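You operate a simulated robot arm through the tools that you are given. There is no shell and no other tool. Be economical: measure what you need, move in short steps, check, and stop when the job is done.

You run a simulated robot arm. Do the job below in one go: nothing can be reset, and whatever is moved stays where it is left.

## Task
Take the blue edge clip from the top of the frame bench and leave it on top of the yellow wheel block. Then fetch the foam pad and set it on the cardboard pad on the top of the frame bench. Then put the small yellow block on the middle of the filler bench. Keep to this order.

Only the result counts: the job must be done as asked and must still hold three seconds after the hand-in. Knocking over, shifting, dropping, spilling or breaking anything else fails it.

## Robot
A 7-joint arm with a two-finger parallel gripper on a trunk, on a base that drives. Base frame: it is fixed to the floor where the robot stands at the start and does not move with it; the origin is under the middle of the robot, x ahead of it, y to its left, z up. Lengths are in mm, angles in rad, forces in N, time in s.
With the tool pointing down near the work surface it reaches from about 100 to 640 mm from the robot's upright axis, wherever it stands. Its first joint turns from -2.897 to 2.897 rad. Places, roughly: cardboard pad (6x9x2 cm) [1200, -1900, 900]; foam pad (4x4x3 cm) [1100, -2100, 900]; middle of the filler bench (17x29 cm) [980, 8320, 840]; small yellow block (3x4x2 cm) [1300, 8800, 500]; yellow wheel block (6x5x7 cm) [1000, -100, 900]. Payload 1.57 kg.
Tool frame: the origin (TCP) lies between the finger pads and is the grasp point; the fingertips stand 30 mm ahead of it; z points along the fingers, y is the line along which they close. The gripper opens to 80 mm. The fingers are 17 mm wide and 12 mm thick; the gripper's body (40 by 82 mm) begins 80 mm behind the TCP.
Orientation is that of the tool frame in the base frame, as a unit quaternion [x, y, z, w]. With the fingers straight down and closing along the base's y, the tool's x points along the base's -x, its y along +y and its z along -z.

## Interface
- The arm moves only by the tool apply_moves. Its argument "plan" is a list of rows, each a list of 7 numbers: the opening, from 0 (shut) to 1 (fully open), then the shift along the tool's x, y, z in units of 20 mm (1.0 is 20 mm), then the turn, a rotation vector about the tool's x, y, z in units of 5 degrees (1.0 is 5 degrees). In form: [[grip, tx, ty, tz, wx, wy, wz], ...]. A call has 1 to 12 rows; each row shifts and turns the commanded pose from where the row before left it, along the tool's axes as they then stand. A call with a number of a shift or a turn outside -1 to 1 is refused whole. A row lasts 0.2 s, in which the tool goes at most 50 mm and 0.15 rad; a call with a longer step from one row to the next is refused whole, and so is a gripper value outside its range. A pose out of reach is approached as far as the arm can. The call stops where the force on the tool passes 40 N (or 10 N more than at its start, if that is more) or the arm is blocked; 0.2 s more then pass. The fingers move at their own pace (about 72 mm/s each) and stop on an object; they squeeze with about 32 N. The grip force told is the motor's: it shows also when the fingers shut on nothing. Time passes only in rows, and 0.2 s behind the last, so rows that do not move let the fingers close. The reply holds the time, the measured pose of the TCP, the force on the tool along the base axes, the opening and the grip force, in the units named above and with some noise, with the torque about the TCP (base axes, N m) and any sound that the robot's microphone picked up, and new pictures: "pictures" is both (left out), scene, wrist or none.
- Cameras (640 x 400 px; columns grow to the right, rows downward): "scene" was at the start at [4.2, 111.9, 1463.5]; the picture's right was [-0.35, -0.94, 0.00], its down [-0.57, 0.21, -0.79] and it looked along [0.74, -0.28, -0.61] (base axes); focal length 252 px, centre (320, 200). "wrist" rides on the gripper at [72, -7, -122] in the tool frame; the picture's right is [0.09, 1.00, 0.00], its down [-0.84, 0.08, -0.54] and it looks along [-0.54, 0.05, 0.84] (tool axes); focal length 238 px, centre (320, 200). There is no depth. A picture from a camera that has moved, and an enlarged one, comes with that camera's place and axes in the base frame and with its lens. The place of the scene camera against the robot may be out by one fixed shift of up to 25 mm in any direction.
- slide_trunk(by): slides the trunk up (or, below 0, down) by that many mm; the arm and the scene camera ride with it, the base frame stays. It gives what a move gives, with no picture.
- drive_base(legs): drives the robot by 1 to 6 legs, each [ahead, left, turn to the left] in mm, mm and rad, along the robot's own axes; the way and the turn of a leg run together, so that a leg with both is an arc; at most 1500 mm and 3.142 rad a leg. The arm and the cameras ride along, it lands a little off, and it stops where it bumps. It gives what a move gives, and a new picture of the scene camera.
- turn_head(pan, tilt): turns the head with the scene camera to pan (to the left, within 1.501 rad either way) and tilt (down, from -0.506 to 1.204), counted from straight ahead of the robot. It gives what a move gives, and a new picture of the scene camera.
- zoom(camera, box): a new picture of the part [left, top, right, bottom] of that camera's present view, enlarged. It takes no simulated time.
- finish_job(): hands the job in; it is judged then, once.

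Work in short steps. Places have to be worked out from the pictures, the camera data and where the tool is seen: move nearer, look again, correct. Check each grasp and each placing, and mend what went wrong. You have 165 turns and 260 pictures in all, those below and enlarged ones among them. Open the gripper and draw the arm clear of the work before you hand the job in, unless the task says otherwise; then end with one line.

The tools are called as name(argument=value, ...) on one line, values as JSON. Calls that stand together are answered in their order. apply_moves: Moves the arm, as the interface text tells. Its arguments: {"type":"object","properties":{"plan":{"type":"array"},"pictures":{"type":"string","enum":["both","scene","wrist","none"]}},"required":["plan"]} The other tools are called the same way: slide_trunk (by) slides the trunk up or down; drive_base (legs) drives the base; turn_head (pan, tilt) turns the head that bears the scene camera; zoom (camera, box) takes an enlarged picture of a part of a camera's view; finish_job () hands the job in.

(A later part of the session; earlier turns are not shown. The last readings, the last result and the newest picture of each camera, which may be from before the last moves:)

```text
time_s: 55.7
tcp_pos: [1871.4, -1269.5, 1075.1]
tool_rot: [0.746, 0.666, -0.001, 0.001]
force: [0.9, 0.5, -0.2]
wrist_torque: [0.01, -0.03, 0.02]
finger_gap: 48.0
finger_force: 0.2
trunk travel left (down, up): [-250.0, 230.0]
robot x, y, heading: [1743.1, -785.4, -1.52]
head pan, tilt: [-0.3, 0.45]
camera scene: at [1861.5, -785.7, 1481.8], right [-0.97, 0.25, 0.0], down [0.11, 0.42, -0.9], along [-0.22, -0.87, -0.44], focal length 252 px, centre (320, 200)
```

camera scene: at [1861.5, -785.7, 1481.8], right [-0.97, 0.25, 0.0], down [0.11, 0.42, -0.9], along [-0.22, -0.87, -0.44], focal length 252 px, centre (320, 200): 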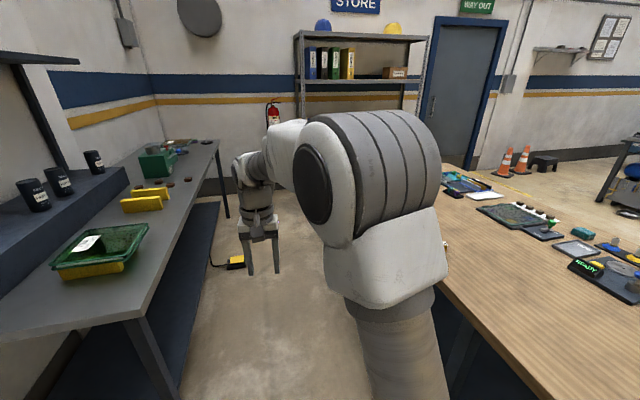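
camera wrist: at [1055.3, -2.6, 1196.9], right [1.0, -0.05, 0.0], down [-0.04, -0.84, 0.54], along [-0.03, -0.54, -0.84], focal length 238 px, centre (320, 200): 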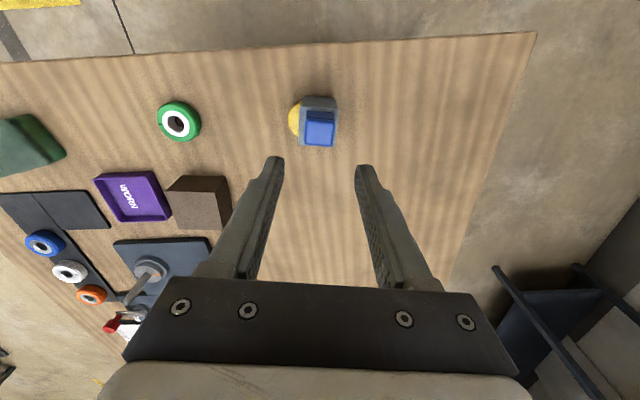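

The aisle is clear. I'll straighten the heading, shift slightly right, and go ahead to y≈-1985.

drive_base(legs=[[0, -50, -0.05], [1210, 0, 0]])

turn_head(pan=-1.3, tilt=0.6)

```text
time_s: 64.7
tcp_pos: [1765.5, -2510.1, 1073.5]
tool_rot: [0.772, 0.635, -0.001, 0.0]
force: [0.2, 0.5, 0.5]
wrist_torque: [-0.04, 0.0, 0.01]
finger_gap: 48.0
finger_force: 0.1
trunk travel left (down, up): [-250.0, 230.0]
robot x, y, heading: [1679.7, -2017.6, -1.598]
head pan, tilt: [-0.3, 0.45]
camera scene: at [1794.1, -2027.4, 1481.8], right [-0.95, 0.32, 0.0], down [0.14, 0.41, -0.9], along [-0.29, -0.85, -0.44], focal length 252 px, centre (320, 200)
```

scene: 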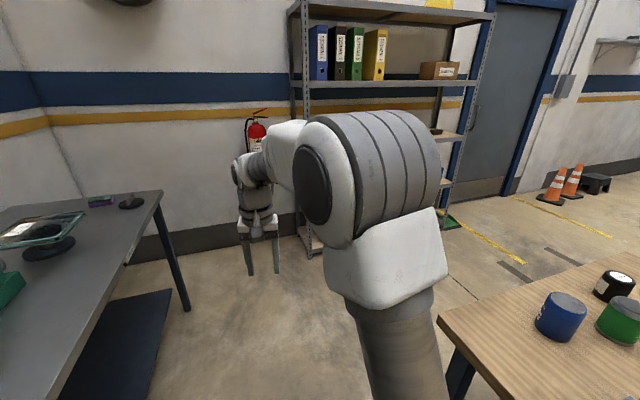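

```text
time_s: 66.0
tcp_pos: [1766.9, -2509.3, 1075.2]
tool_rot: [0.772, 0.635, 0.0, 0.0]
force: [0.6, -0.2, 0.6]
wrist_torque: [-0.02, 0.01, 0.03]
finger_gap: 48.0
finger_force: 0.1
trunk travel left (down, up): [-250.0, 230.0]
robot x, y, heading: [1679.3, -2016.6, -1.597]
head pan, tilt: [-1.3, 0.6]
camera scene: at [1738.0, -1961.7, 1468.3], right [-0.24, 0.97, 0.0], down [0.55, 0.14, -0.83], along [-0.8, -0.2, -0.56], focal length 252 px, centre (320, 200)
```

scene: 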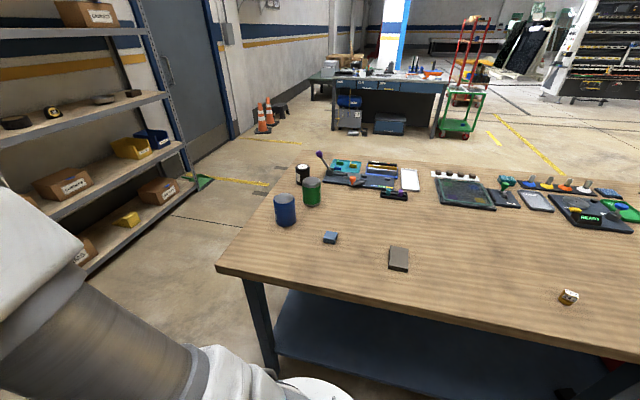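

zoom(camera="scene", box=[260, 180, 440, 293])

zoom(camera="scene", box=[440, 160, 640, 310])

```text
3.54 times, centred on (350, 236) of scene
camera zoom: at [1738.0, -1961.7, 1468.3], right [-0.24, 0.97, 0.0], down [0.55, 0.14, -0.83], along [-0.8, -0.2, -0.56], focal length 892 px, centre (214, 71)
```

zoom: 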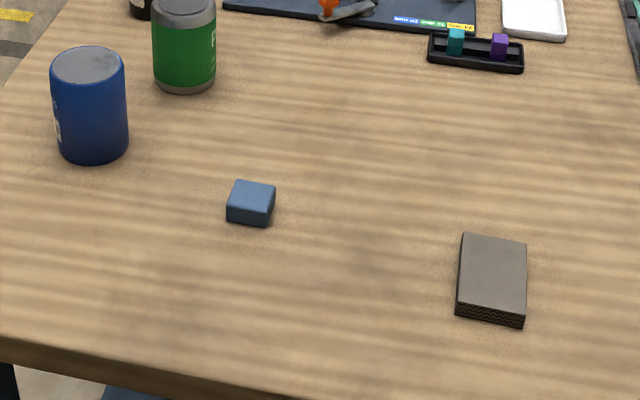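

```text
2.67 times, centred on (540, 235) of scene
camera zoom: at [1738.0, -1961.7, 1468.3], right [-0.24, 0.97, 0.0], down [0.55, 0.14, -0.83], along [-0.8, -0.2, -0.56], focal length 672 px, centre (-267, 107)
```

zoom: 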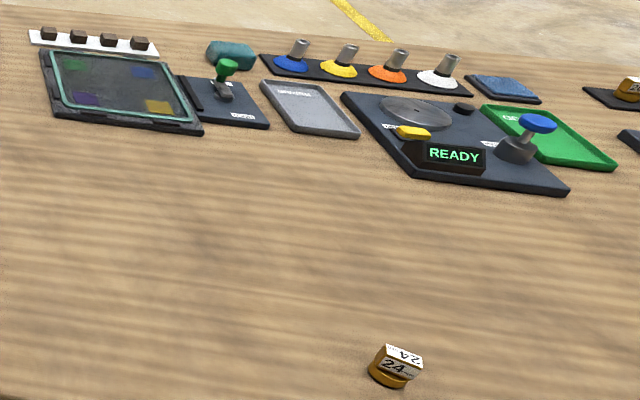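

The blue foam pad is at about (1110,-2082) and the cardboard pad at about (1154,-1856). I'll turn right to face the bench.

drive_base(legs=[[0, 0, -1.55]])

apply_moves(plan=[[1, 0, 0, 0, 0, 0, 0]], pictures="wrist")

turn_head(pan=0.1, tilt=0.7)

```text
time_s: 71.4
tcp_pos: [1187.9, -2114.0, 1076.2]
tool_rot: [0.996, -0.09, 0.0, 0.0]
force: [0.2, 0.5, 0.2]
wrist_torque: [-0.04, 0.0, -0.04]
finger_gap: 47.9
finger_force: 0.0
trunk travel left (down, up): [-250.0, 230.0]
robot x, y, heading: [1677.5, -2017.9, 3.125]
head pan, tilt: [-1.3, 0.6]
camera scene: at [1737.2, -2072.0, 1468.3], right [0.97, 0.25, 0.0], down [0.14, -0.55, -0.83], along [-0.21, 0.8, -0.56], focal length 252 px, centre (320, 200)
```

scene: 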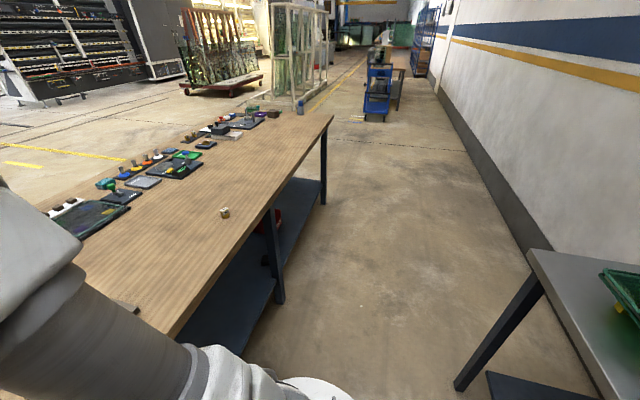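

```text
time_s: 71.8
tcp_pos: [1187.5, -2112.9, 1074.6]
tool_rot: [0.996, -0.09, 0.0, -0.001]
force: [-0.4, -0.3, 0.7]
wrist_torque: [0.0, 0.02, -0.01]
finger_gap: 80.2
finger_force: 0.1
trunk travel left (down, up): [-250.0, 230.0]
robot x, y, heading: [1678.0, -2019.4, 3.128]
head pan, tilt: [-1.3, 0.6]
camera wrist: at [1261.0, -2119.6, 1196.7], right [-0.09, -1.0, 0.0], down [-0.84, 0.07, 0.54], along [-0.54, 0.05, -0.84], focal length 238 px, centre (320, 200)
```

wrist: 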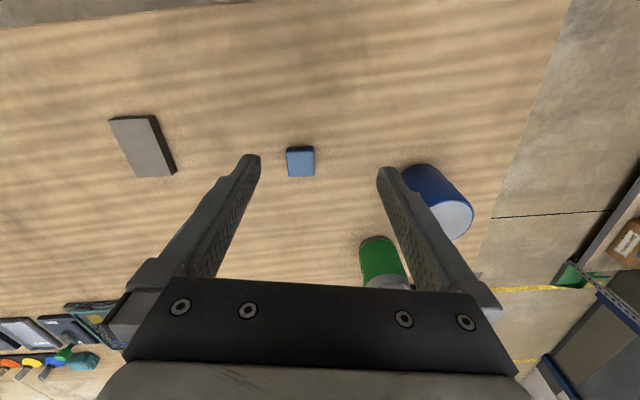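

```text
time_s: 73.4
tcp_pos: [1188.4, -2114.3, 1074.5]
tool_rot: [0.996, -0.09, -0.001, 0.0]
force: [0.2, 0.7, -0.3]
wrist_torque: [0.03, -0.02, -0.01]
finger_gap: 80.2
finger_force: 0.0
trunk travel left (down, up): [-250.0, 230.0]
robot x, y, heading: [1680.2, -2018.1, 3.126]
head pan, tilt: [0.099, 0.7]
camera scene: at [1674.9, -2164.7, 1459.7], right [-0.08, 1.0, 0.0], down [0.64, 0.05, -0.77], along [-0.76, -0.06, -0.64], focal length 252 px, centre (320, 200)
```

scene: 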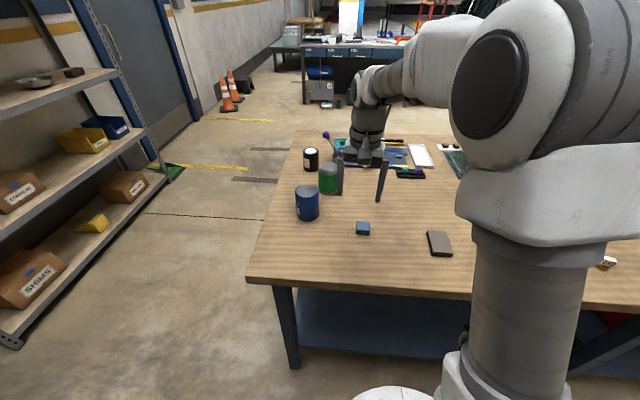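

zoom(camera="wrist", box=[260, 130, 340, 180])

zoom(camera="wrist", box=[90, 90, 202, 160])

```text
8.00 times, centred on (300, 155) of wrist
camera zoom: at [1261.0, -2119.5, 1196.7], right [-0.09, -1.0, 0.0], down [-0.84, 0.07, 0.54], along [-0.54, 0.05, -0.84], focal length 1907 px, centre (480, 560)
```

zoom: 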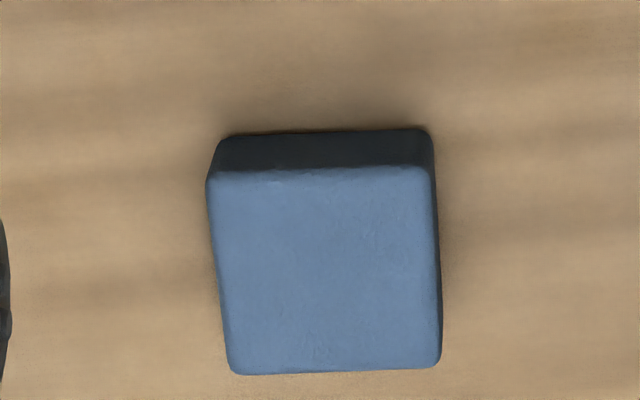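

```text
5.71 times, centred on (146, 125) of wrist
camera zoom: at [1261.0, -2119.5, 1196.7], right [-0.09, -1.0, 0.0], down [-0.84, 0.07, 0.54], along [-0.54, 0.05, -0.84], focal length 1362 px, centre (1314, 629)
```

zoom: 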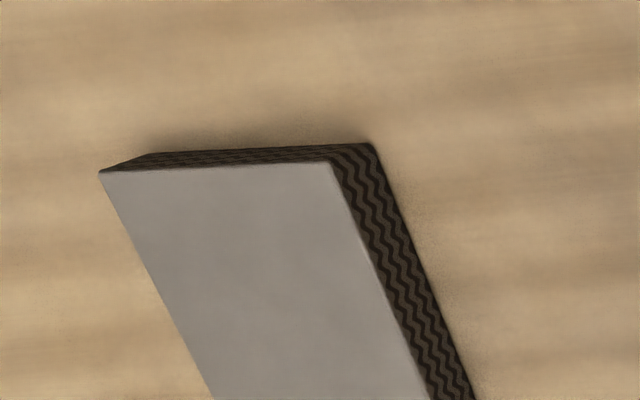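

The foam pad is about 38 mm wide and aligned with the base axes, centred near (1128,-2081). I'll move above it, rotate -8.6° and descend part-way.

apply_moves(plan=[[1, -0.8, -0.275, 0.2, 0, 0, 0], [1, -0.8, -0.275, 0.3, 0, 0, 0], [1, -0.8, -0.275, 0.5, 0, 0, 0], [1, -0.8, -0.275, 0.9, 0, 0, 0], [1, 0, 0, 0.9, 0, 0, -0.86], [1, 0, 0, 0.9, 0, 0, -0.86], [1, 0, 0, 0.9, 0, 0, 0], [1, 0, 0, 0.9, 0, 0, 0], [1, 0, 0, 0, 0, 0, 0]], pictures="wrist")

zoom(camera="scene", box=[320, 180, 420, 243])

```text
time_s: 75.4
tcp_pos: [1128.3, -2080.6, 963.7]
tool_rot: [1.0, -0.016, 0.0, -0.001]
force: [0.1, -0.3, 0.0]
wrist_torque: [0.04, -0.01, -0.02]
finger_gap: 79.9
finger_force: 0.1
trunk travel left (down, up): [-250.0, 230.0]
robot x, y, heading: [1677.9, -2015.9, 3.129]
head pan, tilt: [0.099, 0.7]
camera wrist: at [1201.9, -2075.2, 1085.5], right [0.06, -1.0, 0.0], down [-0.84, -0.05, 0.54], along [-0.54, -0.03, -0.84], focal length 238 px, centre (320, 200)
```

wrist: 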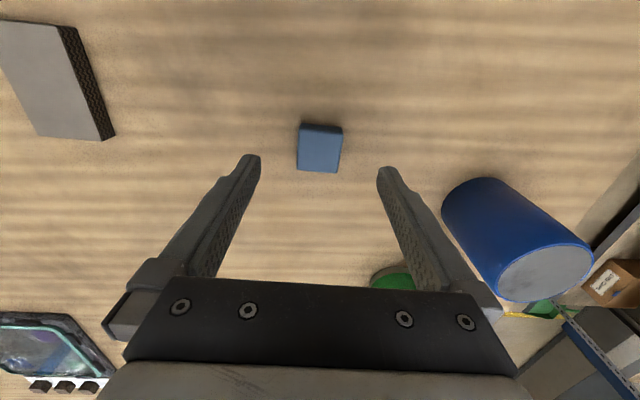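

```text
6.35 times, centred on (370, 212) of scene
camera zoom: at [1674.9, -2164.8, 1459.7], right [-0.09, 1.0, 0.0], down [0.64, 0.05, -0.76], along [-0.76, -0.07, -0.64], focal length 1600 px, centre (2, 127)
```

zoom: 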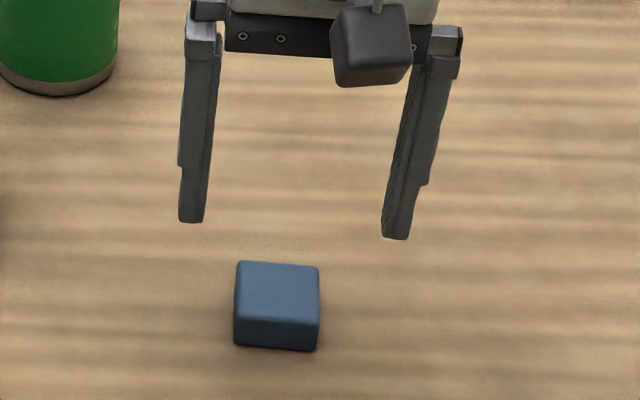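

The pad is centred under the gripper. Descending to TCP ≈ 899 and closing.

apply_moves(plan=[[0.8, 0, -0.03, 0.9, 0, 0, 0], [0.8, 0, 0, 0.9, 0, 0, 0], [0.8, 0, 0, 0.9, 0, 0, 0], [0.8, 0, 0, 0.5, 0, 0, 0], [0.4, 0, 0, 0, 0, 0, 0], [0, 0, 0, 0, 0, 0, 0], [0, 0, 0, 0, 0, 0, 0]], pictures="wrist")

zoom(camera="scene", box=[320, 190, 420, 253])

```text
time_s: 77.0
tcp_pos: [1128.7, -2079.4, 901.8]
tool_rot: [1.0, -0.015, 0.0, 0.0]
force: [0.1, 0.4, 0.3]
wrist_torque: [0.0, 0.03, -0.03]
finger_gap: 35.5
finger_force: 32.0
trunk travel left (down, up): [-250.0, 230.0]
robot x, y, heading: [1681.7, -2019.8, 3.13]
head pan, tilt: [0.099, 0.7]
camera wrist: at [1202.1, -2074.5, 1023.1], right [0.06, -1.0, 0.0], down [-0.84, -0.05, 0.54], along [-0.54, -0.03, -0.84], focal length 238 px, centre (320, 200)
```

wrist: 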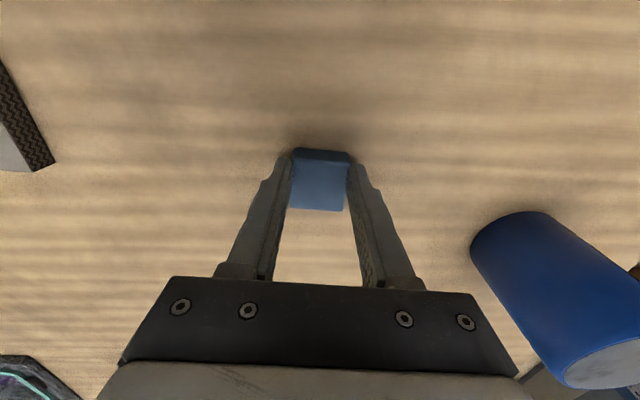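

```text
6.35 times, centred on (370, 222) of scene
camera zoom: at [1674.9, -2164.8, 1459.7], right [-0.09, 1.0, 0.0], down [0.64, 0.05, -0.76], along [-0.76, -0.07, -0.64], focal length 1600 px, centre (2, 64)
```

zoom: 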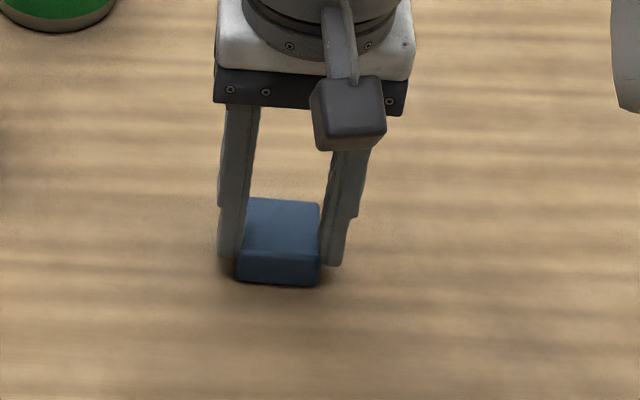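

Foam pad gripped (gap 35.5 mm). I'll lift 100 mm and carry it toward the cardboard pad near (1168,-1862).

apply_moves(plan=[[0, 0, 0, -0.5, 0, 0, 0], [0, 0, 0, -1, 0, 0, 0], [0, 0, 0, -1, 0, 0, 0], [0, 0, 0, -1, 0, 0, 0], [0, 0, 0, -1, 0, 0, 0], [0, 0.15, -1, 0, 0, 0, 0], [0, 0.15, -1, 0, 0, 0, 0], [0, 0.15, -1, 0, 0, 0, 0], [0, 0.15, -1, 0, 0, 0, 0], [0, 0.15, -1, 0, 0, 0, 0], [0, 0.15, -1, 0, 0, 0, 0]], pictures="none")

apply_moves(plan=[[0, 0.15, -1, 0, 0, 0, 0], [0, 0.15, -1, 0, 0, 0, 0], [0, 0.15, -1, 0, 0, 0, 0], [0, 0.15, -1, 0, 0, 0, 0], [0, 0.15, -0.8, 0, 0, 0, 0], [0, 0, 0, 0, 0, 0, 0]], pictures="both")

zoom(camera="wrist", box=[260, 80, 388, 160])

zoom(camera="scene", box=[390, 200, 490, 263])

```text
time_s: 79.4
tcp_pos: [1150.3, -1960.9, 991.2]
tool_rot: [1.0, -0.015, 0.0, 0.0]
force: [-0.5, -0.4, -0.4]
wrist_torque: [0.01, 0.02, 0.03]
finger_gap: 35.3
finger_force: 32.2
trunk travel left (down, up): [-250.0, 230.0]
robot x, y, heading: [1674.2, -2020.1, 3.123]
head pan, tilt: [0.099, 0.7]
```

```text
time_s: 80.8
tcp_pos: [1168.6, -1864.1, 989.6]
tool_rot: [1.0, -0.015, 0.0, 0.0]
force: [-1.3, -0.1, -0.5]
wrist_torque: [0.02, 0.01, 0.06]
finger_gap: 35.3
finger_force: 32.0
trunk travel left (down, up): [-250.0, 230.0]
robot x, y, heading: [1679.7, -2020.5, 3.13]
head pan, tilt: [0.099, 0.7]
camera scene: at [1674.9, -2164.7, 1459.7], right [-0.09, 1.0, 0.0], down [0.64, 0.05, -0.76], along [-0.76, -0.07, -0.64], focal length 252 px, centre (320, 200)
camera wrist: at [1241.9, -1859.0, 1112.9], right [0.06, -1.0, 0.0], down [-0.84, -0.05, 0.54], along [-0.54, -0.03, -0.84], focal length 238 px, centre (320, 200)
```

scene: 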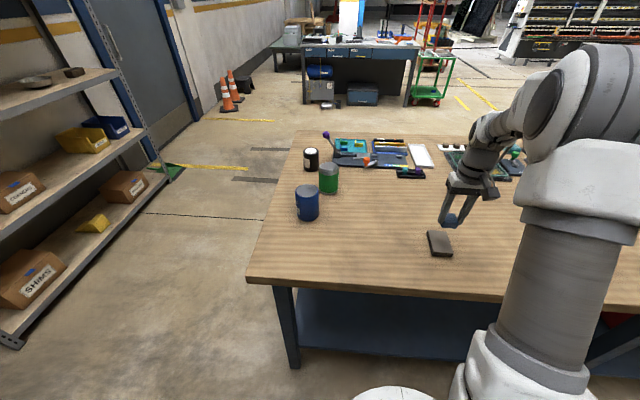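
wrist: 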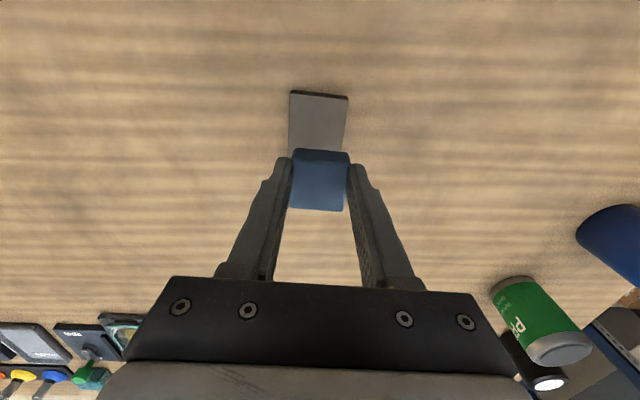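

```text
5.00 times, centred on (324, 120) of wrist
camera zoom: at [1241.9, -1859.0, 1112.9], right [0.06, -1.0, 0.0], down [-0.84, -0.05, 0.54], along [-0.54, -0.03, -0.84], focal length 1192 px, centre (300, 600)
```

zoom: 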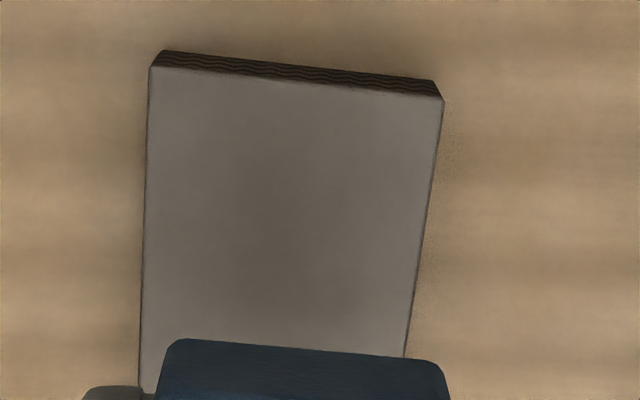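

```text
6.35 times, centred on (440, 232) of scene
camera zoom: at [1674.9, -2164.7, 1459.7], right [-0.09, 1.0, 0.0], down [0.64, 0.05, -0.76], along [-0.76, -0.07, -0.64], focal length 1600 px, centre (-442, -0)
```

zoom: 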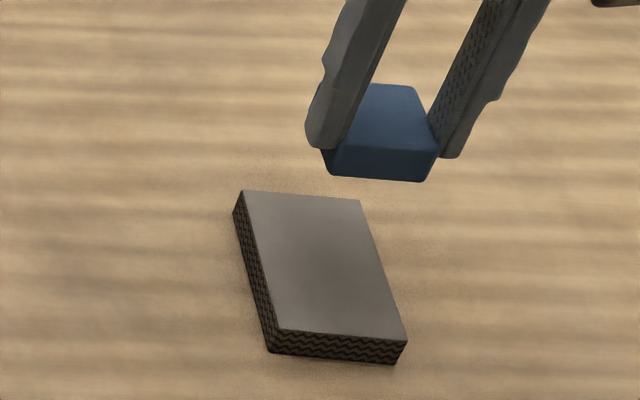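

The cardboard's centre is near (1162,-1859) and aligned with the gripper. I'll shift slightly and descend to about 9 mm above contact.

apply_moves(plan=[[0, -0.33, -0.25, 0.6, 0, 0, 0], [0, 0, 0, 0.8, 0, 0, 0], [0, 0, 0, 0.8, 0, 0, 0], [0, 0, 0, 0.6, 0, 0, 0], [0, 0, 0, 0, 0, 0, 0]], pictures="wrist")

zoom(camera="scene", box=[390, 210, 490, 273])

```text
time_s: 82.0
tcp_pos: [1162.1, -1859.4, 933.5]
tool_rot: [1.0, -0.015, -0.001, 0.0]
force: [-0.1, -0.6, 0.6]
wrist_torque: [0.03, -0.04, 0.0]
finger_gap: 35.2
finger_force: 32.4
trunk travel left (down, up): [-250.0, 230.0]
robot x, y, heading: [1678.3, -2018.2, 3.131]
head pan, tilt: [0.099, 0.7]
camera wrist: at [1234.6, -1854.5, 1056.2], right [0.06, -1.0, 0.0], down [-0.84, -0.05, 0.54], along [-0.54, -0.03, -0.84], focal length 238 px, centre (320, 200)
```

wrist: 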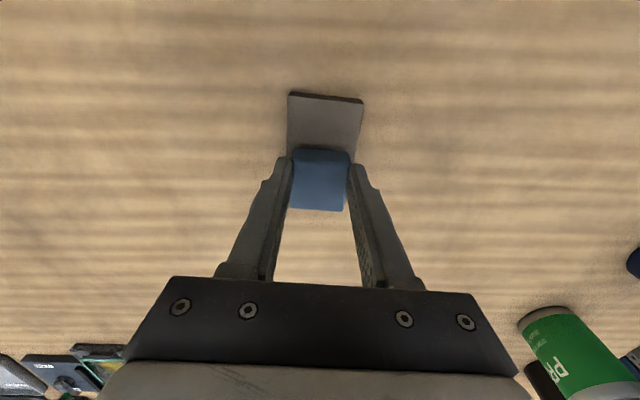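

```text
6.35 times, centred on (440, 242) of scene
camera zoom: at [1674.9, -2164.8, 1459.7], right [-0.09, 1.0, 0.0], down [0.64, 0.05, -0.76], along [-0.76, -0.07, -0.64], focal length 1600 px, centre (-442, -64)
```

zoom: 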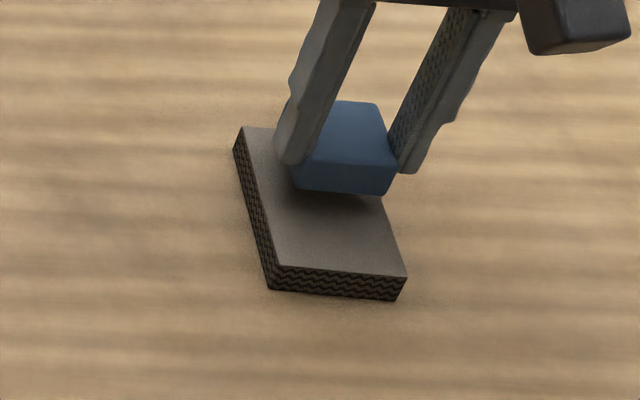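

apply_moves(plan=[[0, 0.2, 0, 0.25, 0, 0, 0], [0, 0, 0, 0.15, 0, 0, 0], [0, 0, 0, 0, 0, 0, 0]], pictures="none")

zoom(camera="scene", box=[390, 210, 490, 273])

```text
time_s: 82.8
tcp_pos: [1166.6, -1860.1, 925.6]
tool_rot: [1.0, -0.015, 0.001, -0.001]
force: [-0.7, -0.6, -0.2]
wrist_torque: [0.01, 0.0, -0.02]
finger_gap: 35.2
finger_force: 32.0
trunk travel left (down, up): [-250.0, 230.0]
robot x, y, heading: [1678.7, -2019.0, 3.129]
head pan, tilt: [0.099, 0.7]
```

```text
6.35 times, centred on (440, 242) of scene
camera zoom: at [1674.9, -2164.8, 1459.7], right [-0.09, 1.0, 0.0], down [0.64, 0.05, -0.76], along [-0.76, -0.07, -0.64], focal length 1600 px, centre (-442, -64)
```

zoom: 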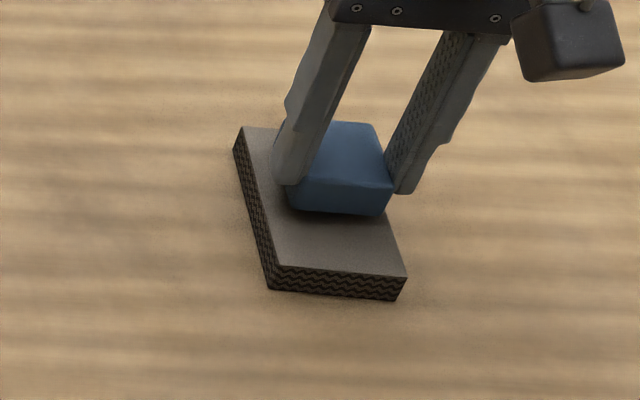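

The pad sits about 3–4 mm toward +y of centre, so I'll correct and descend to contact.

apply_moves(plan=[[0, 0, 0.15, 0.05, 0, 0, 0], [0, 0, 0, 0.1, 0, 0, 0], [0, 0, 0, 0.05, 0, 0, 0], [0, 0, 0, 0, 0, 0, 0]], pictures="none")

zoom(camera="scene", box=[400, 220, 480, 270])

```text
time_s: 83.8
tcp_pos: [1166.1, -1863.2, 923.7]
tool_rot: [1.0, -0.015, 0.0, 0.0]
force: [-0.2, -0.4, 0.4]
wrist_torque: [-0.03, 0.0, 0.01]
finger_gap: 35.2
finger_force: 31.9
trunk travel left (down, up): [-250.0, 230.0]
robot x, y, heading: [1679.9, -2020.1, 3.125]
head pan, tilt: [0.099, 0.7]
```

```text
8.00 times, centred on (440, 245) of scene
camera zoom: at [1674.9, -2164.8, 1459.7], right [-0.09, 1.0, 0.0], down [0.64, 0.05, -0.76], along [-0.76, -0.07, -0.64], focal length 2016 px, centre (-640, -160)
```

zoom: 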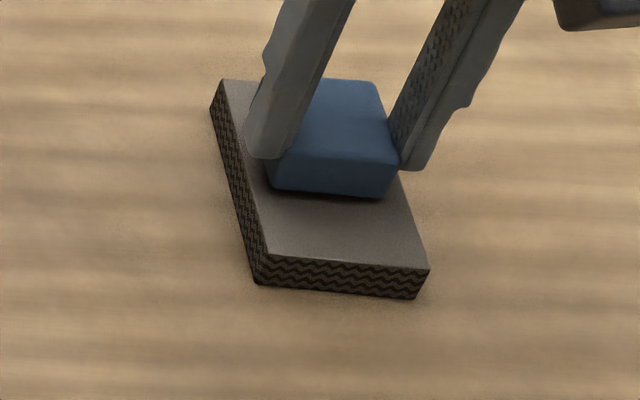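

apply_moves(plan=[[0, 0, 0, 0.08, 0, 0, 0], [0, 0, 0, 0.08, 0, 0, 0], [0, 0, 0, 0, 0, 0, 0]], pictures="none")

zoom(camera="scene", box=[400, 220, 480, 270])

```text
time_s: 84.6
tcp_pos: [1165.7, -1862.7, 919.5]
tool_rot: [1.0, -0.015, 0.0, 0.0]
force: [0.7, 0.6, 0.7]
wrist_torque: [-0.01, 0.0, 0.02]
finger_gap: 35.0
finger_force: 31.8
trunk travel left (down, up): [-250.0, 230.0]
robot x, y, heading: [1679.6, -2019.6, 3.129]
head pan, tilt: [0.099, 0.7]
```

```text
8.00 times, centred on (440, 245) of scene
camera zoom: at [1674.9, -2164.8, 1459.7], right [-0.09, 1.0, 0.0], down [0.64, 0.05, -0.76], along [-0.76, -0.07, -0.64], focal length 2016 px, centre (-640, -160)
```

zoom: 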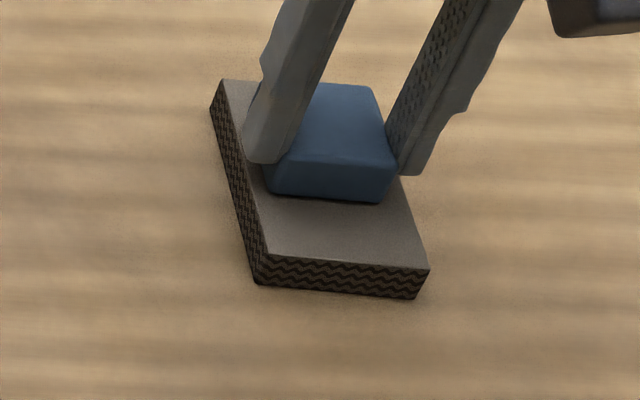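

apply_moves(plan=[[0, 0, 0, 0.06, 0, 0, 0], [0, 0, 0, 0.06, 0, 0, 0], [0, 0, 0, 0, 0, 0, 0]], pictures="none")

zoom(camera="scene", box=[400, 220, 480, 270])

```text
time_s: 85.4
tcp_pos: [1165.4, -1863.5, 917.5]
tool_rot: [1.0, -0.016, -0.002, -0.001]
force: [-0.7, 0.4, 11.3]
wrist_torque: [0.03, 0.09, -0.05]
finger_gap: 35.0
finger_force: 32.5
trunk travel left (down, up): [-250.0, 230.0]
robot x, y, heading: [1682.1, -2022.7, 3.13]
head pan, tilt: [0.099, 0.7]
```

```text
8.00 times, centred on (440, 245) of scene
camera zoom: at [1675.6, -2164.9, 1459.8], right [-0.09, 1.0, 0.0], down [0.64, 0.05, -0.77], along [-0.76, -0.07, -0.64], focal length 2016 px, centre (-640, -160)
```

zoom: 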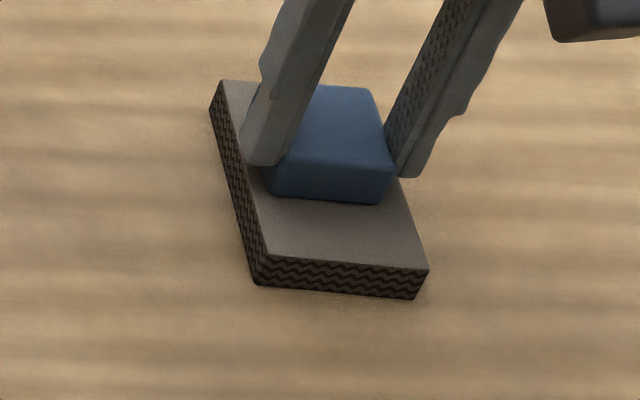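

Contact is made (11 N). I'll release and rise.

apply_moves(plan=[[0, 0, 0, -0.05, 0, 0, 0], [0.5, 0, 0, 0, 0, 0, 0], [0.65, 0, 0, 0, 0, 0, 0], [0.75, 0, 0, 0, 0, 0, 0], [0.75, 0, 0, -0.5, 0, 0, 0], [0.75, 0, 0, -1, 0, 0, 0], [0.75, 0, 0, -1, 0, 0, 0], [0.75, 0, 0, -1, 0, 0, 0], [0.75, 0, 0, -1, 0, 0, 0], [0.75, 0, 0, -1, 0, 0, 0], [0.75, 0, 0, -1, 0, 0, 0], [0.75, 0, 0, -1, 0, 0, 0]], pictures="wrist")

zoom(camera="scene", box=[400, 220, 480, 270])

```text
time_s: 88.0
tcp_pos: [1165.9, -1864.8, 1069.3]
tool_rot: [1.0, -0.015, 0.0, 0.0]
force: [0.2, -0.9, -0.4]
wrist_torque: [0.0, 0.0, 0.0]
finger_gap: 60.0
finger_force: 0.1
trunk travel left (down, up): [-250.0, 230.0]
robot x, y, heading: [1679.5, -2019.8, 3.13]
head pan, tilt: [0.099, 0.7]
camera wrist: at [1239.0, -1859.3, 1192.3], right [0.06, -1.0, 0.0], down [-0.84, -0.05, 0.54], along [-0.54, -0.03, -0.84], focal length 238 px, centre (320, 200)
```

wrist: 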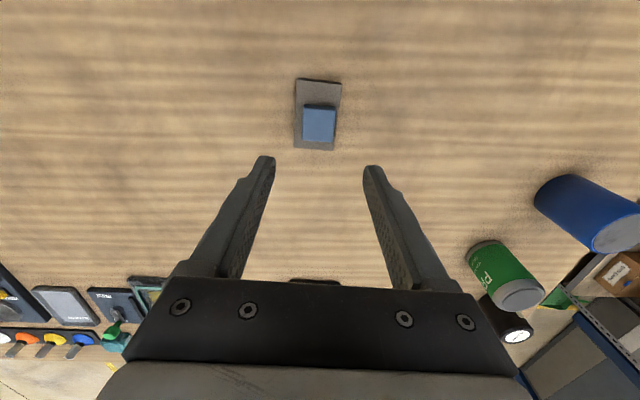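

```text
8.00 times, centred on (440, 245) of scene
camera zoom: at [1674.9, -2164.8, 1459.6], right [-0.09, 1.0, 0.0], down [0.64, 0.05, -0.76], along [-0.76, -0.07, -0.64], focal length 2016 px, centre (-640, -160)
```

zoom: 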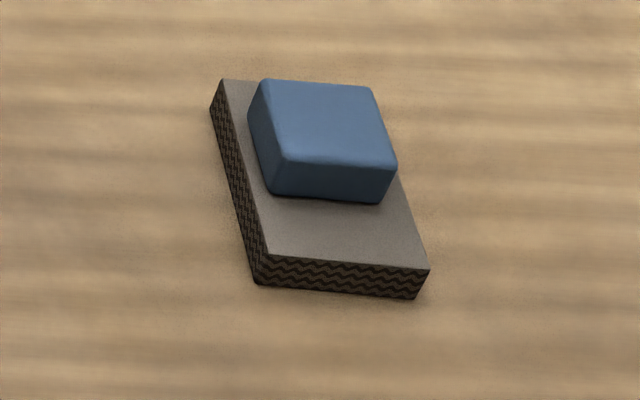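

The foam pad rests fully on the cardboard. Now the long drive: turn right to face +y, leave the aisle in stages, and look ahead.

drive_base(legs=[[0, 0, -1.56], [1300, 0, 0]])

turn_head(pan=0.15, tilt=0.3)

```text
time_s: 101.6
tcp_pos: [1793.6, -222.2, 1070.5]
tool_rot: [0.709, -0.705, 0.0, 0.0]
force: [-0.4, 0.6, -0.3]
wrist_torque: [0.01, -0.02, 0.01]
finger_gap: 60.2
finger_force: 0.0
trunk travel left (down, up): [-250.0, 230.0]
robot x, y, heading: [1661.3, -738.3, 1.593]
head pan, tilt: [0.099, 0.7]
camera scene: at [1513.5, -735.9, 1459.7], right [0.99, 0.12, 0.0], down [0.08, -0.64, -0.76], along [-0.09, 0.76, -0.64], focal length 252 px, centre (320, 200)
```

scene: 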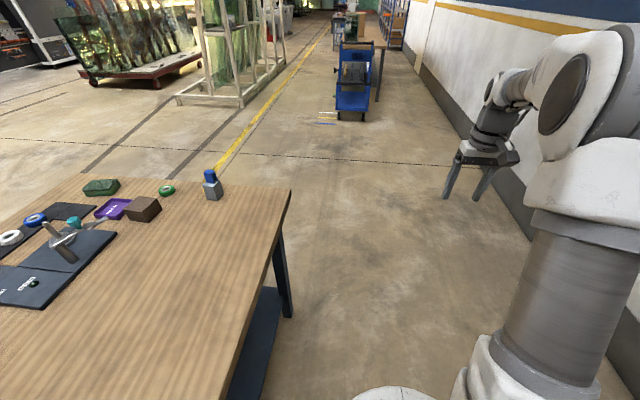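

```text
time_s: 102.5
tcp_pos: [1793.2, -221.3, 1069.3]
tool_rot: [0.71, -0.704, 0.0, 0.0]
force: [0.3, 0.1, 0.1]
wrist_torque: [0.0, 0.01, 0.01]
finger_gap: 60.1
finger_force: 0.1
trunk travel left (down, up): [-250.0, 230.0]
robot x, y, heading: [1659.9, -739.9, 1.595]
head pan, tilt: [0.15, 0.3]
camera scene: at [1507.8, -728.3, 1495.7], right [0.99, 0.17, 0.0], down [0.05, -0.29, -0.95], along [-0.16, 0.94, -0.3], focal length 252 px, centre (320, 200)
```

scene: 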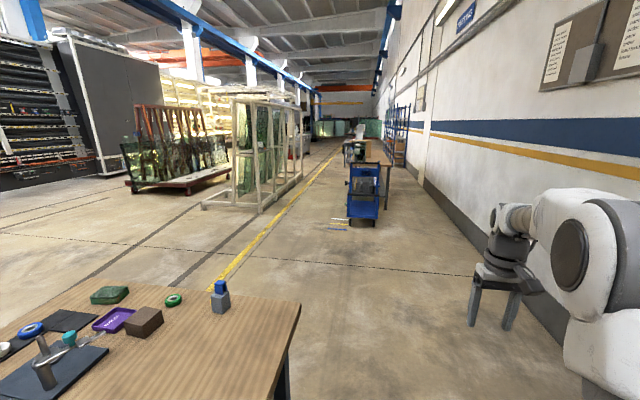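

The clip is still on the block and the path is clear. I'll go ahead, move left to x≈550, and continue along +y.

drive_base(legs=[[1450, 0, -0.02], [0, 1100, 0], [1500, 0, 0], [1500, 0, 0]])

```text
time_s: 139.5
tcp_pos: [562.1, 4187.7, 1070.2]
tool_rot: [-0.706, 0.709, 0.001, -0.001]
force: [0.1, -0.2, -0.5]
wrist_torque: [0.03, 0.0, 0.0]
finger_gap: 60.3
finger_force: 0.0
trunk travel left (down, up): [-250.0, 230.0]
robot x, y, heading: [423.3, 3668.3, 1.584]
head pan, tilt: [0.15, 0.3]
camera scene: at [271.5, 3683.4, 1495.8], right [0.99, 0.16, 0.0], down [0.05, -0.29, -0.96], along [-0.15, 0.94, -0.3], focal length 252 px, centre (320, 200)
```

scene: 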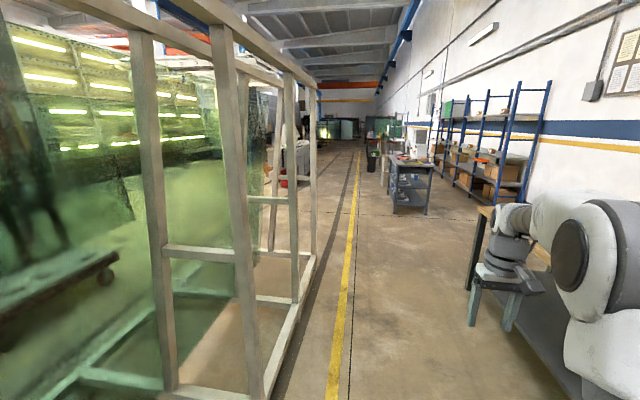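

The filler bench appears ahead on the right at about (900–1200, 7850+). I'll drive another 2.9 m forward.

drive_base(legs=[[1500, 0, -0.014], [1400, 0, 0]])

turn_head(pan=-0.2, tilt=0.45)

```text
time_s: 158.3
tcp_pos: [517.5, 7079.8, 1070.6]
tool_rot: [-0.706, 0.708, 0.001, 0.0]
force: [-0.1, 0.8, -0.4]
wrist_torque: [-0.03, 0.03, 0.01]
finger_gap: 59.7
finger_force: 0.1
trunk travel left (down, up): [-250.0, 230.0]
robot x, y, heading: [376.8, 6562.5, 1.58]
head pan, tilt: [0.15, 0.3]
camera scene: at [225.9, 6576.8, 1495.8], right [0.99, 0.16, 0.0], down [0.05, -0.29, -0.96], along [-0.15, 0.94, -0.3], focal length 252 px, centre (320, 200)
```

scene: 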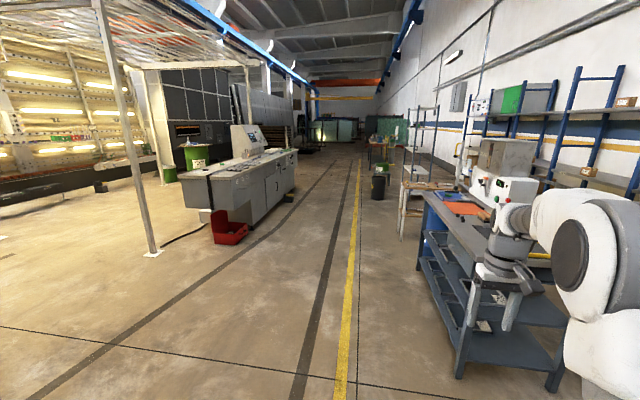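

```text
time_s: 159.1
tcp_pos: [517.4, 7080.1, 1070.3]
tool_rot: [-0.706, 0.708, 0.0, 0.0]
force: [0.2, 0.5, -0.2]
wrist_torque: [0.01, 0.04, -0.01]
finger_gap: 60.1
finger_force: 0.1
trunk travel left (down, up): [-250.0, 230.0]
robot x, y, heading: [374.7, 6569.4, 1.584]
head pan, tilt: [-0.201, 0.45]
camera scene: at [258.2, 6574.9, 1481.9], right [0.98, -0.19, 0.0], down [-0.08, -0.43, -0.9], along [0.17, 0.88, -0.43], focal length 252 px, centre (320, 200)
```

scene: 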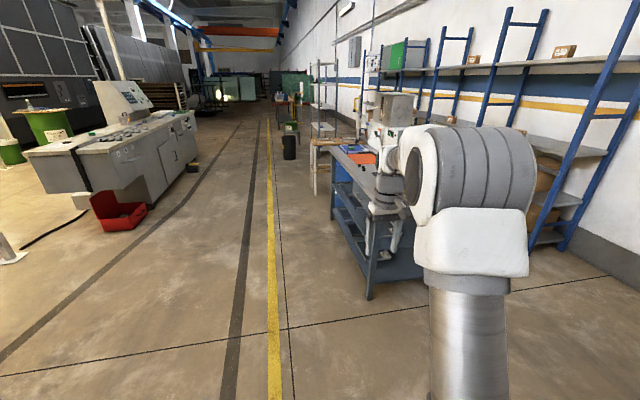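

The filler bench's near edge is at x≈885, y from ≈7850. I'll drive alongside it and look right.

drive_base(legs=[[1200, 0, 0]])

turn_head(pan=-0.75, tilt=0.6)

```text
time_s: 167.3
tcp_pos: [498.6, 8288.4, 1070.2]
tool_rot: [0.707, -0.707, 0.0, -0.001]
force: [-0.1, -0.5, 0.5]
wrist_torque: [0.0, -0.01, 0.02]
finger_gap: 59.8
finger_force: 0.1
trunk travel left (down, up): [-250.0, 230.0]
robot x, y, heading: [360.8, 7771.9, 1.583]
head pan, tilt: [-0.201, 0.45]
camera scene: at [241.0, 7782.1, 1481.8], right [0.98, -0.18, 0.0], down [-0.08, -0.43, -0.9], along [0.17, 0.89, -0.44], focal length 252 px, centre (320, 200)
```

scene: 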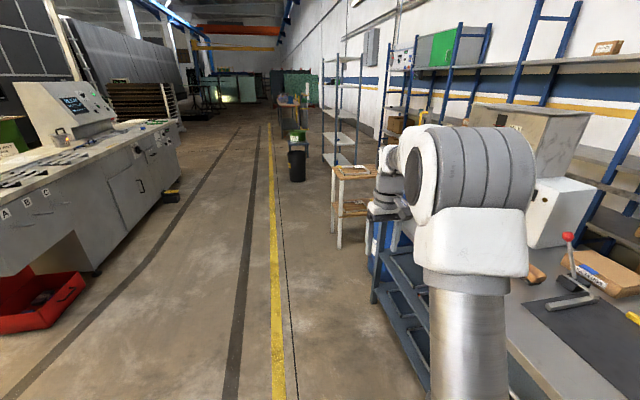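

```text
time_s: 168.2
tcp_pos: [497.9, 8289.2, 1069.8]
tool_rot: [0.707, -0.707, 0.0, 0.0]
force: [0.2, -0.8, -0.2]
wrist_torque: [0.0, 0.0, 0.0]
finger_gap: 60.1
finger_force: 0.0
trunk travel left (down, up): [-250.0, 230.0]
robot x, y, heading: [362.5, 7773.6, 1.584]
head pan, tilt: [-0.75, 0.6]
camera scene: at [283.3, 7757.5, 1468.3], right [0.74, -0.67, 0.0], down [-0.38, -0.42, -0.83], along [0.55, 0.61, -0.56], focal length 252 px, centre (320, 200)
```

scene: 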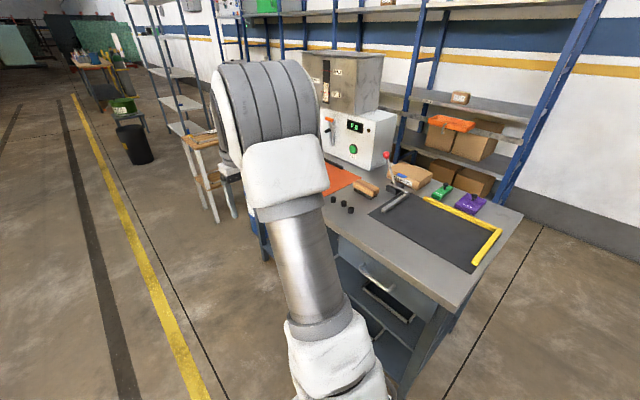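

I see the bench top (machine at the far end, drawing board and yellow frame at the near end). I need the block at z≈500, so I'll drive further and look back.

drive_base(legs=[[1100, 0, 0]])

turn_head(pan=-1.4, tilt=0.7)

turn_head(pan=-0.7, tilt=0.7)

```text
time_s: 175.7
tcp_pos: [467.5, 9390.4, 1070.3]
tool_rot: [0.711, -0.704, 0.0, 0.0]
force: [0.7, 0.5, -0.1]
wrist_torque: [0.03, -0.01, -0.01]
finger_gap: 60.0
finger_force: 0.0
trunk travel left (down, up): [-250.0, 230.0]
robot x, y, heading: [334.9, 8867.9, 1.6]
head pan, tilt: [-0.75, 0.6]
camera scene: at [259.2, 8856.2, 1468.3], right [0.75, -0.66, 0.0], down [-0.37, -0.42, -0.83], along [0.55, 0.62, -0.56], focal length 252 px, centre (320, 200)
```

scene: 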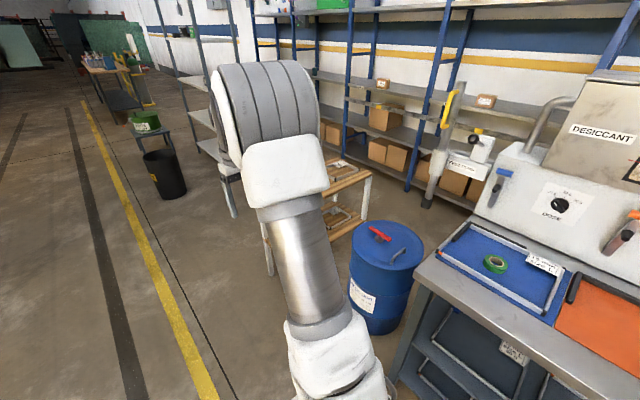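

```text
time_s: 176.7
tcp_pos: [468.4, 9389.1, 1070.5]
tool_rot: [0.711, -0.703, 0.0, 0.0]
force: [-0.4, 0.8, -0.4]
wrist_torque: [0.04, 0.04, -0.02]
finger_gap: 60.0
finger_force: 0.1
trunk travel left (down, up): [-250.0, 230.0]
robot x, y, heading: [336.3, 8870.7, 1.599]
head pan, tilt: [-1.4, 0.7]
camera scene: at [284.0, 8806.8, 1459.7], right [0.2, -0.98, 0.0], down [-0.63, -0.13, -0.77], along [0.75, 0.15, -0.64], focal length 252 px, centre (320, 200)
```

scene: 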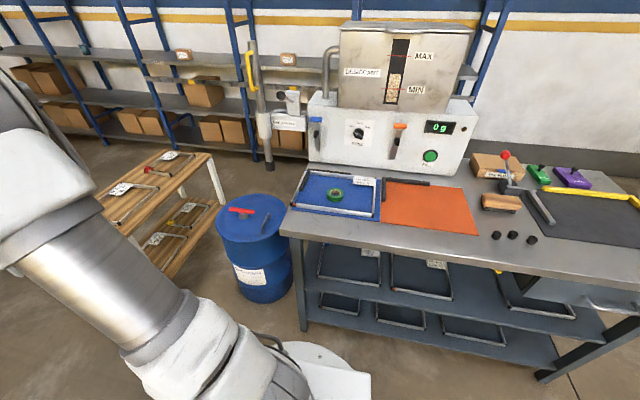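

```text
time_s: 177.8
tcp_pos: [467.6, 9389.3, 1071.3]
tool_rot: [0.711, -0.703, 0.001, 0.0]
force: [0.1, 0.1, 0.1]
wrist_torque: [-0.02, 0.02, 0.03]
finger_gap: 60.2
finger_force: 0.0
trunk travel left (down, up): [-250.0, 230.0]
robot x, y, heading: [335.5, 8871.8, 1.601]
head pan, tilt: [-0.7, 0.7]
camera scene: at [253.7, 8856.4, 1459.7], right [0.78, -0.62, 0.0], down [-0.4, -0.5, -0.76], along [0.48, 0.6, -0.64], focal length 252 px, centre (320, 200)
```

scene: 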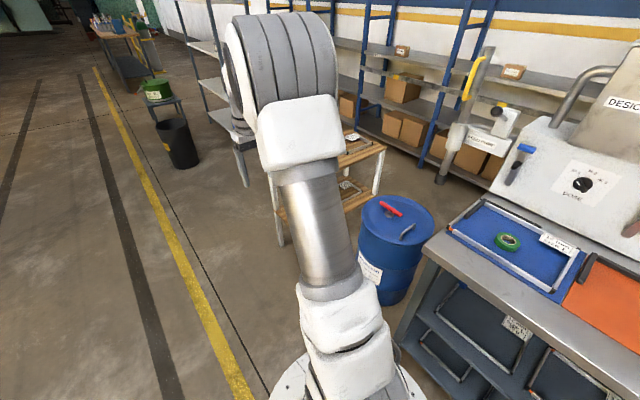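

By projection the block would be on the bench's upper shelf, toward the back. I'll zoom on the shelf region.

turn_head(pan=-1.4, tilt=0.9)

zoom(camera="scene", box=[270, 120, 590, 320])

```text
time_s: 178.9
tcp_pos: [468.7, 9389.2, 1070.2]
tool_rot: [0.711, -0.703, -0.001, 0.0]
force: [0.4, -0.6, -0.7]
wrist_torque: [0.01, 0.06, 0.0]
finger_gap: 60.2
finger_force: 0.1
trunk travel left (down, up): [-250.0, 230.0]
robot x, y, heading: [337.9, 8870.4, 1.601]
head pan, tilt: [-1.4, 0.901]
camera scene: at [274.8, 8804.9, 1443.5], right [0.2, -0.98, 0.0], down [-0.77, -0.16, -0.62], along [0.61, 0.12, -0.78], focal length 252 px, centre (320, 200)
```

scene: 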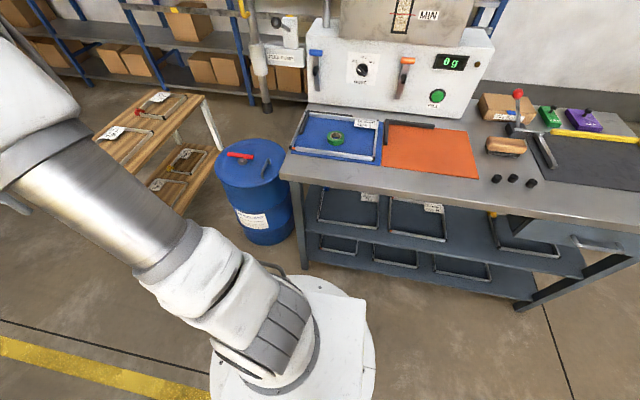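

```text
2.00 times, centred on (430, 220) of scene
camera zoom: at [274.8, 8804.9, 1443.5], right [0.2, -0.98, 0.0], down [-0.77, -0.16, -0.62], along [0.61, 0.12, -0.78], focal length 504 px, centre (100, 160)
```

zoom: 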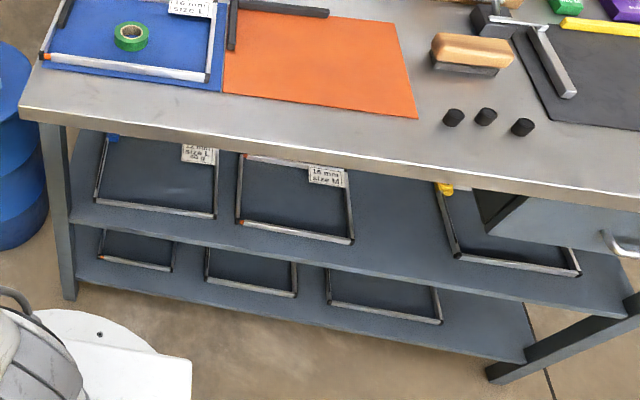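

I see only a yellow bit near the drawer at about (1080,8160), not at (1300,8800), so the block should be at the back. I'll reverse and go round the near end of the bench to look from behind.

drive_base(legs=[[-1500, 0, -0.03], [-150, 0, 0], [0, -1450, 0]])

turn_head(pan=0.3, tilt=0.45)

```text
time_s: 200.6
tcp_pos: [1945.1, 7763.5, 1070.0]
tool_rot: [0.709, -0.705, 0.0, 0.0]
force: [0.7, -0.2, -0.4]
wrist_torque: [-0.02, -0.01, -0.01]
finger_gap: 59.9
finger_force: 0.0
trunk travel left (down, up): [-250.0, 230.0]
robot x, y, heading: [1811.2, 7248.3, 1.595]
head pan, tilt: [-1.4, 0.901]
camera scene: at [1748.3, 7179.8, 1443.5], right [0.19, -0.98, 0.0], down [-0.77, -0.15, -0.62], along [0.61, 0.12, -0.78], focal length 252 px, centre (320, 200)
```

scene: 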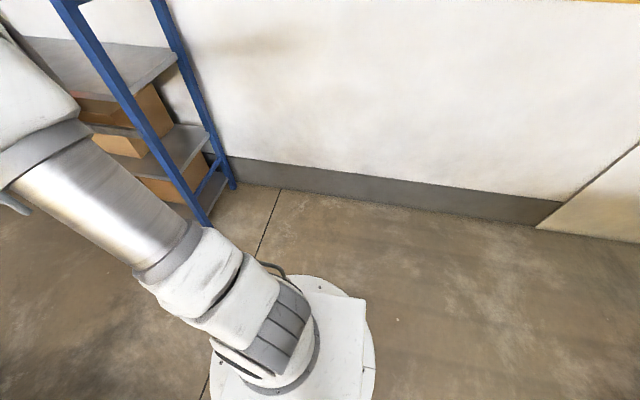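

```text
time_s: 202.3
tcp_pos: [1944.4, 7763.2, 1070.7]
tool_rot: [0.709, -0.705, 0.001, 0.0]
force: [-0.5, -0.7, -0.2]
wrist_torque: [-0.02, 0.0, -0.01]
finger_gap: 59.9
finger_force: 0.0
trunk travel left (down, up): [-250.0, 230.0]
robot x, y, heading: [1810.2, 7248.3, 1.596]
head pan, tilt: [0.3, 0.45]
camera scene: at [1645.1, 7252.4, 1481.8], right [0.95, 0.32, 0.0], down [0.14, -0.41, -0.9], along [-0.29, 0.85, -0.44], focal length 252 px, centre (320, 200)
```

scene: 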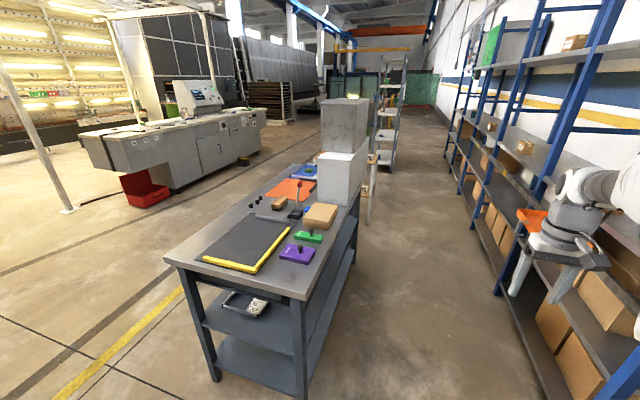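

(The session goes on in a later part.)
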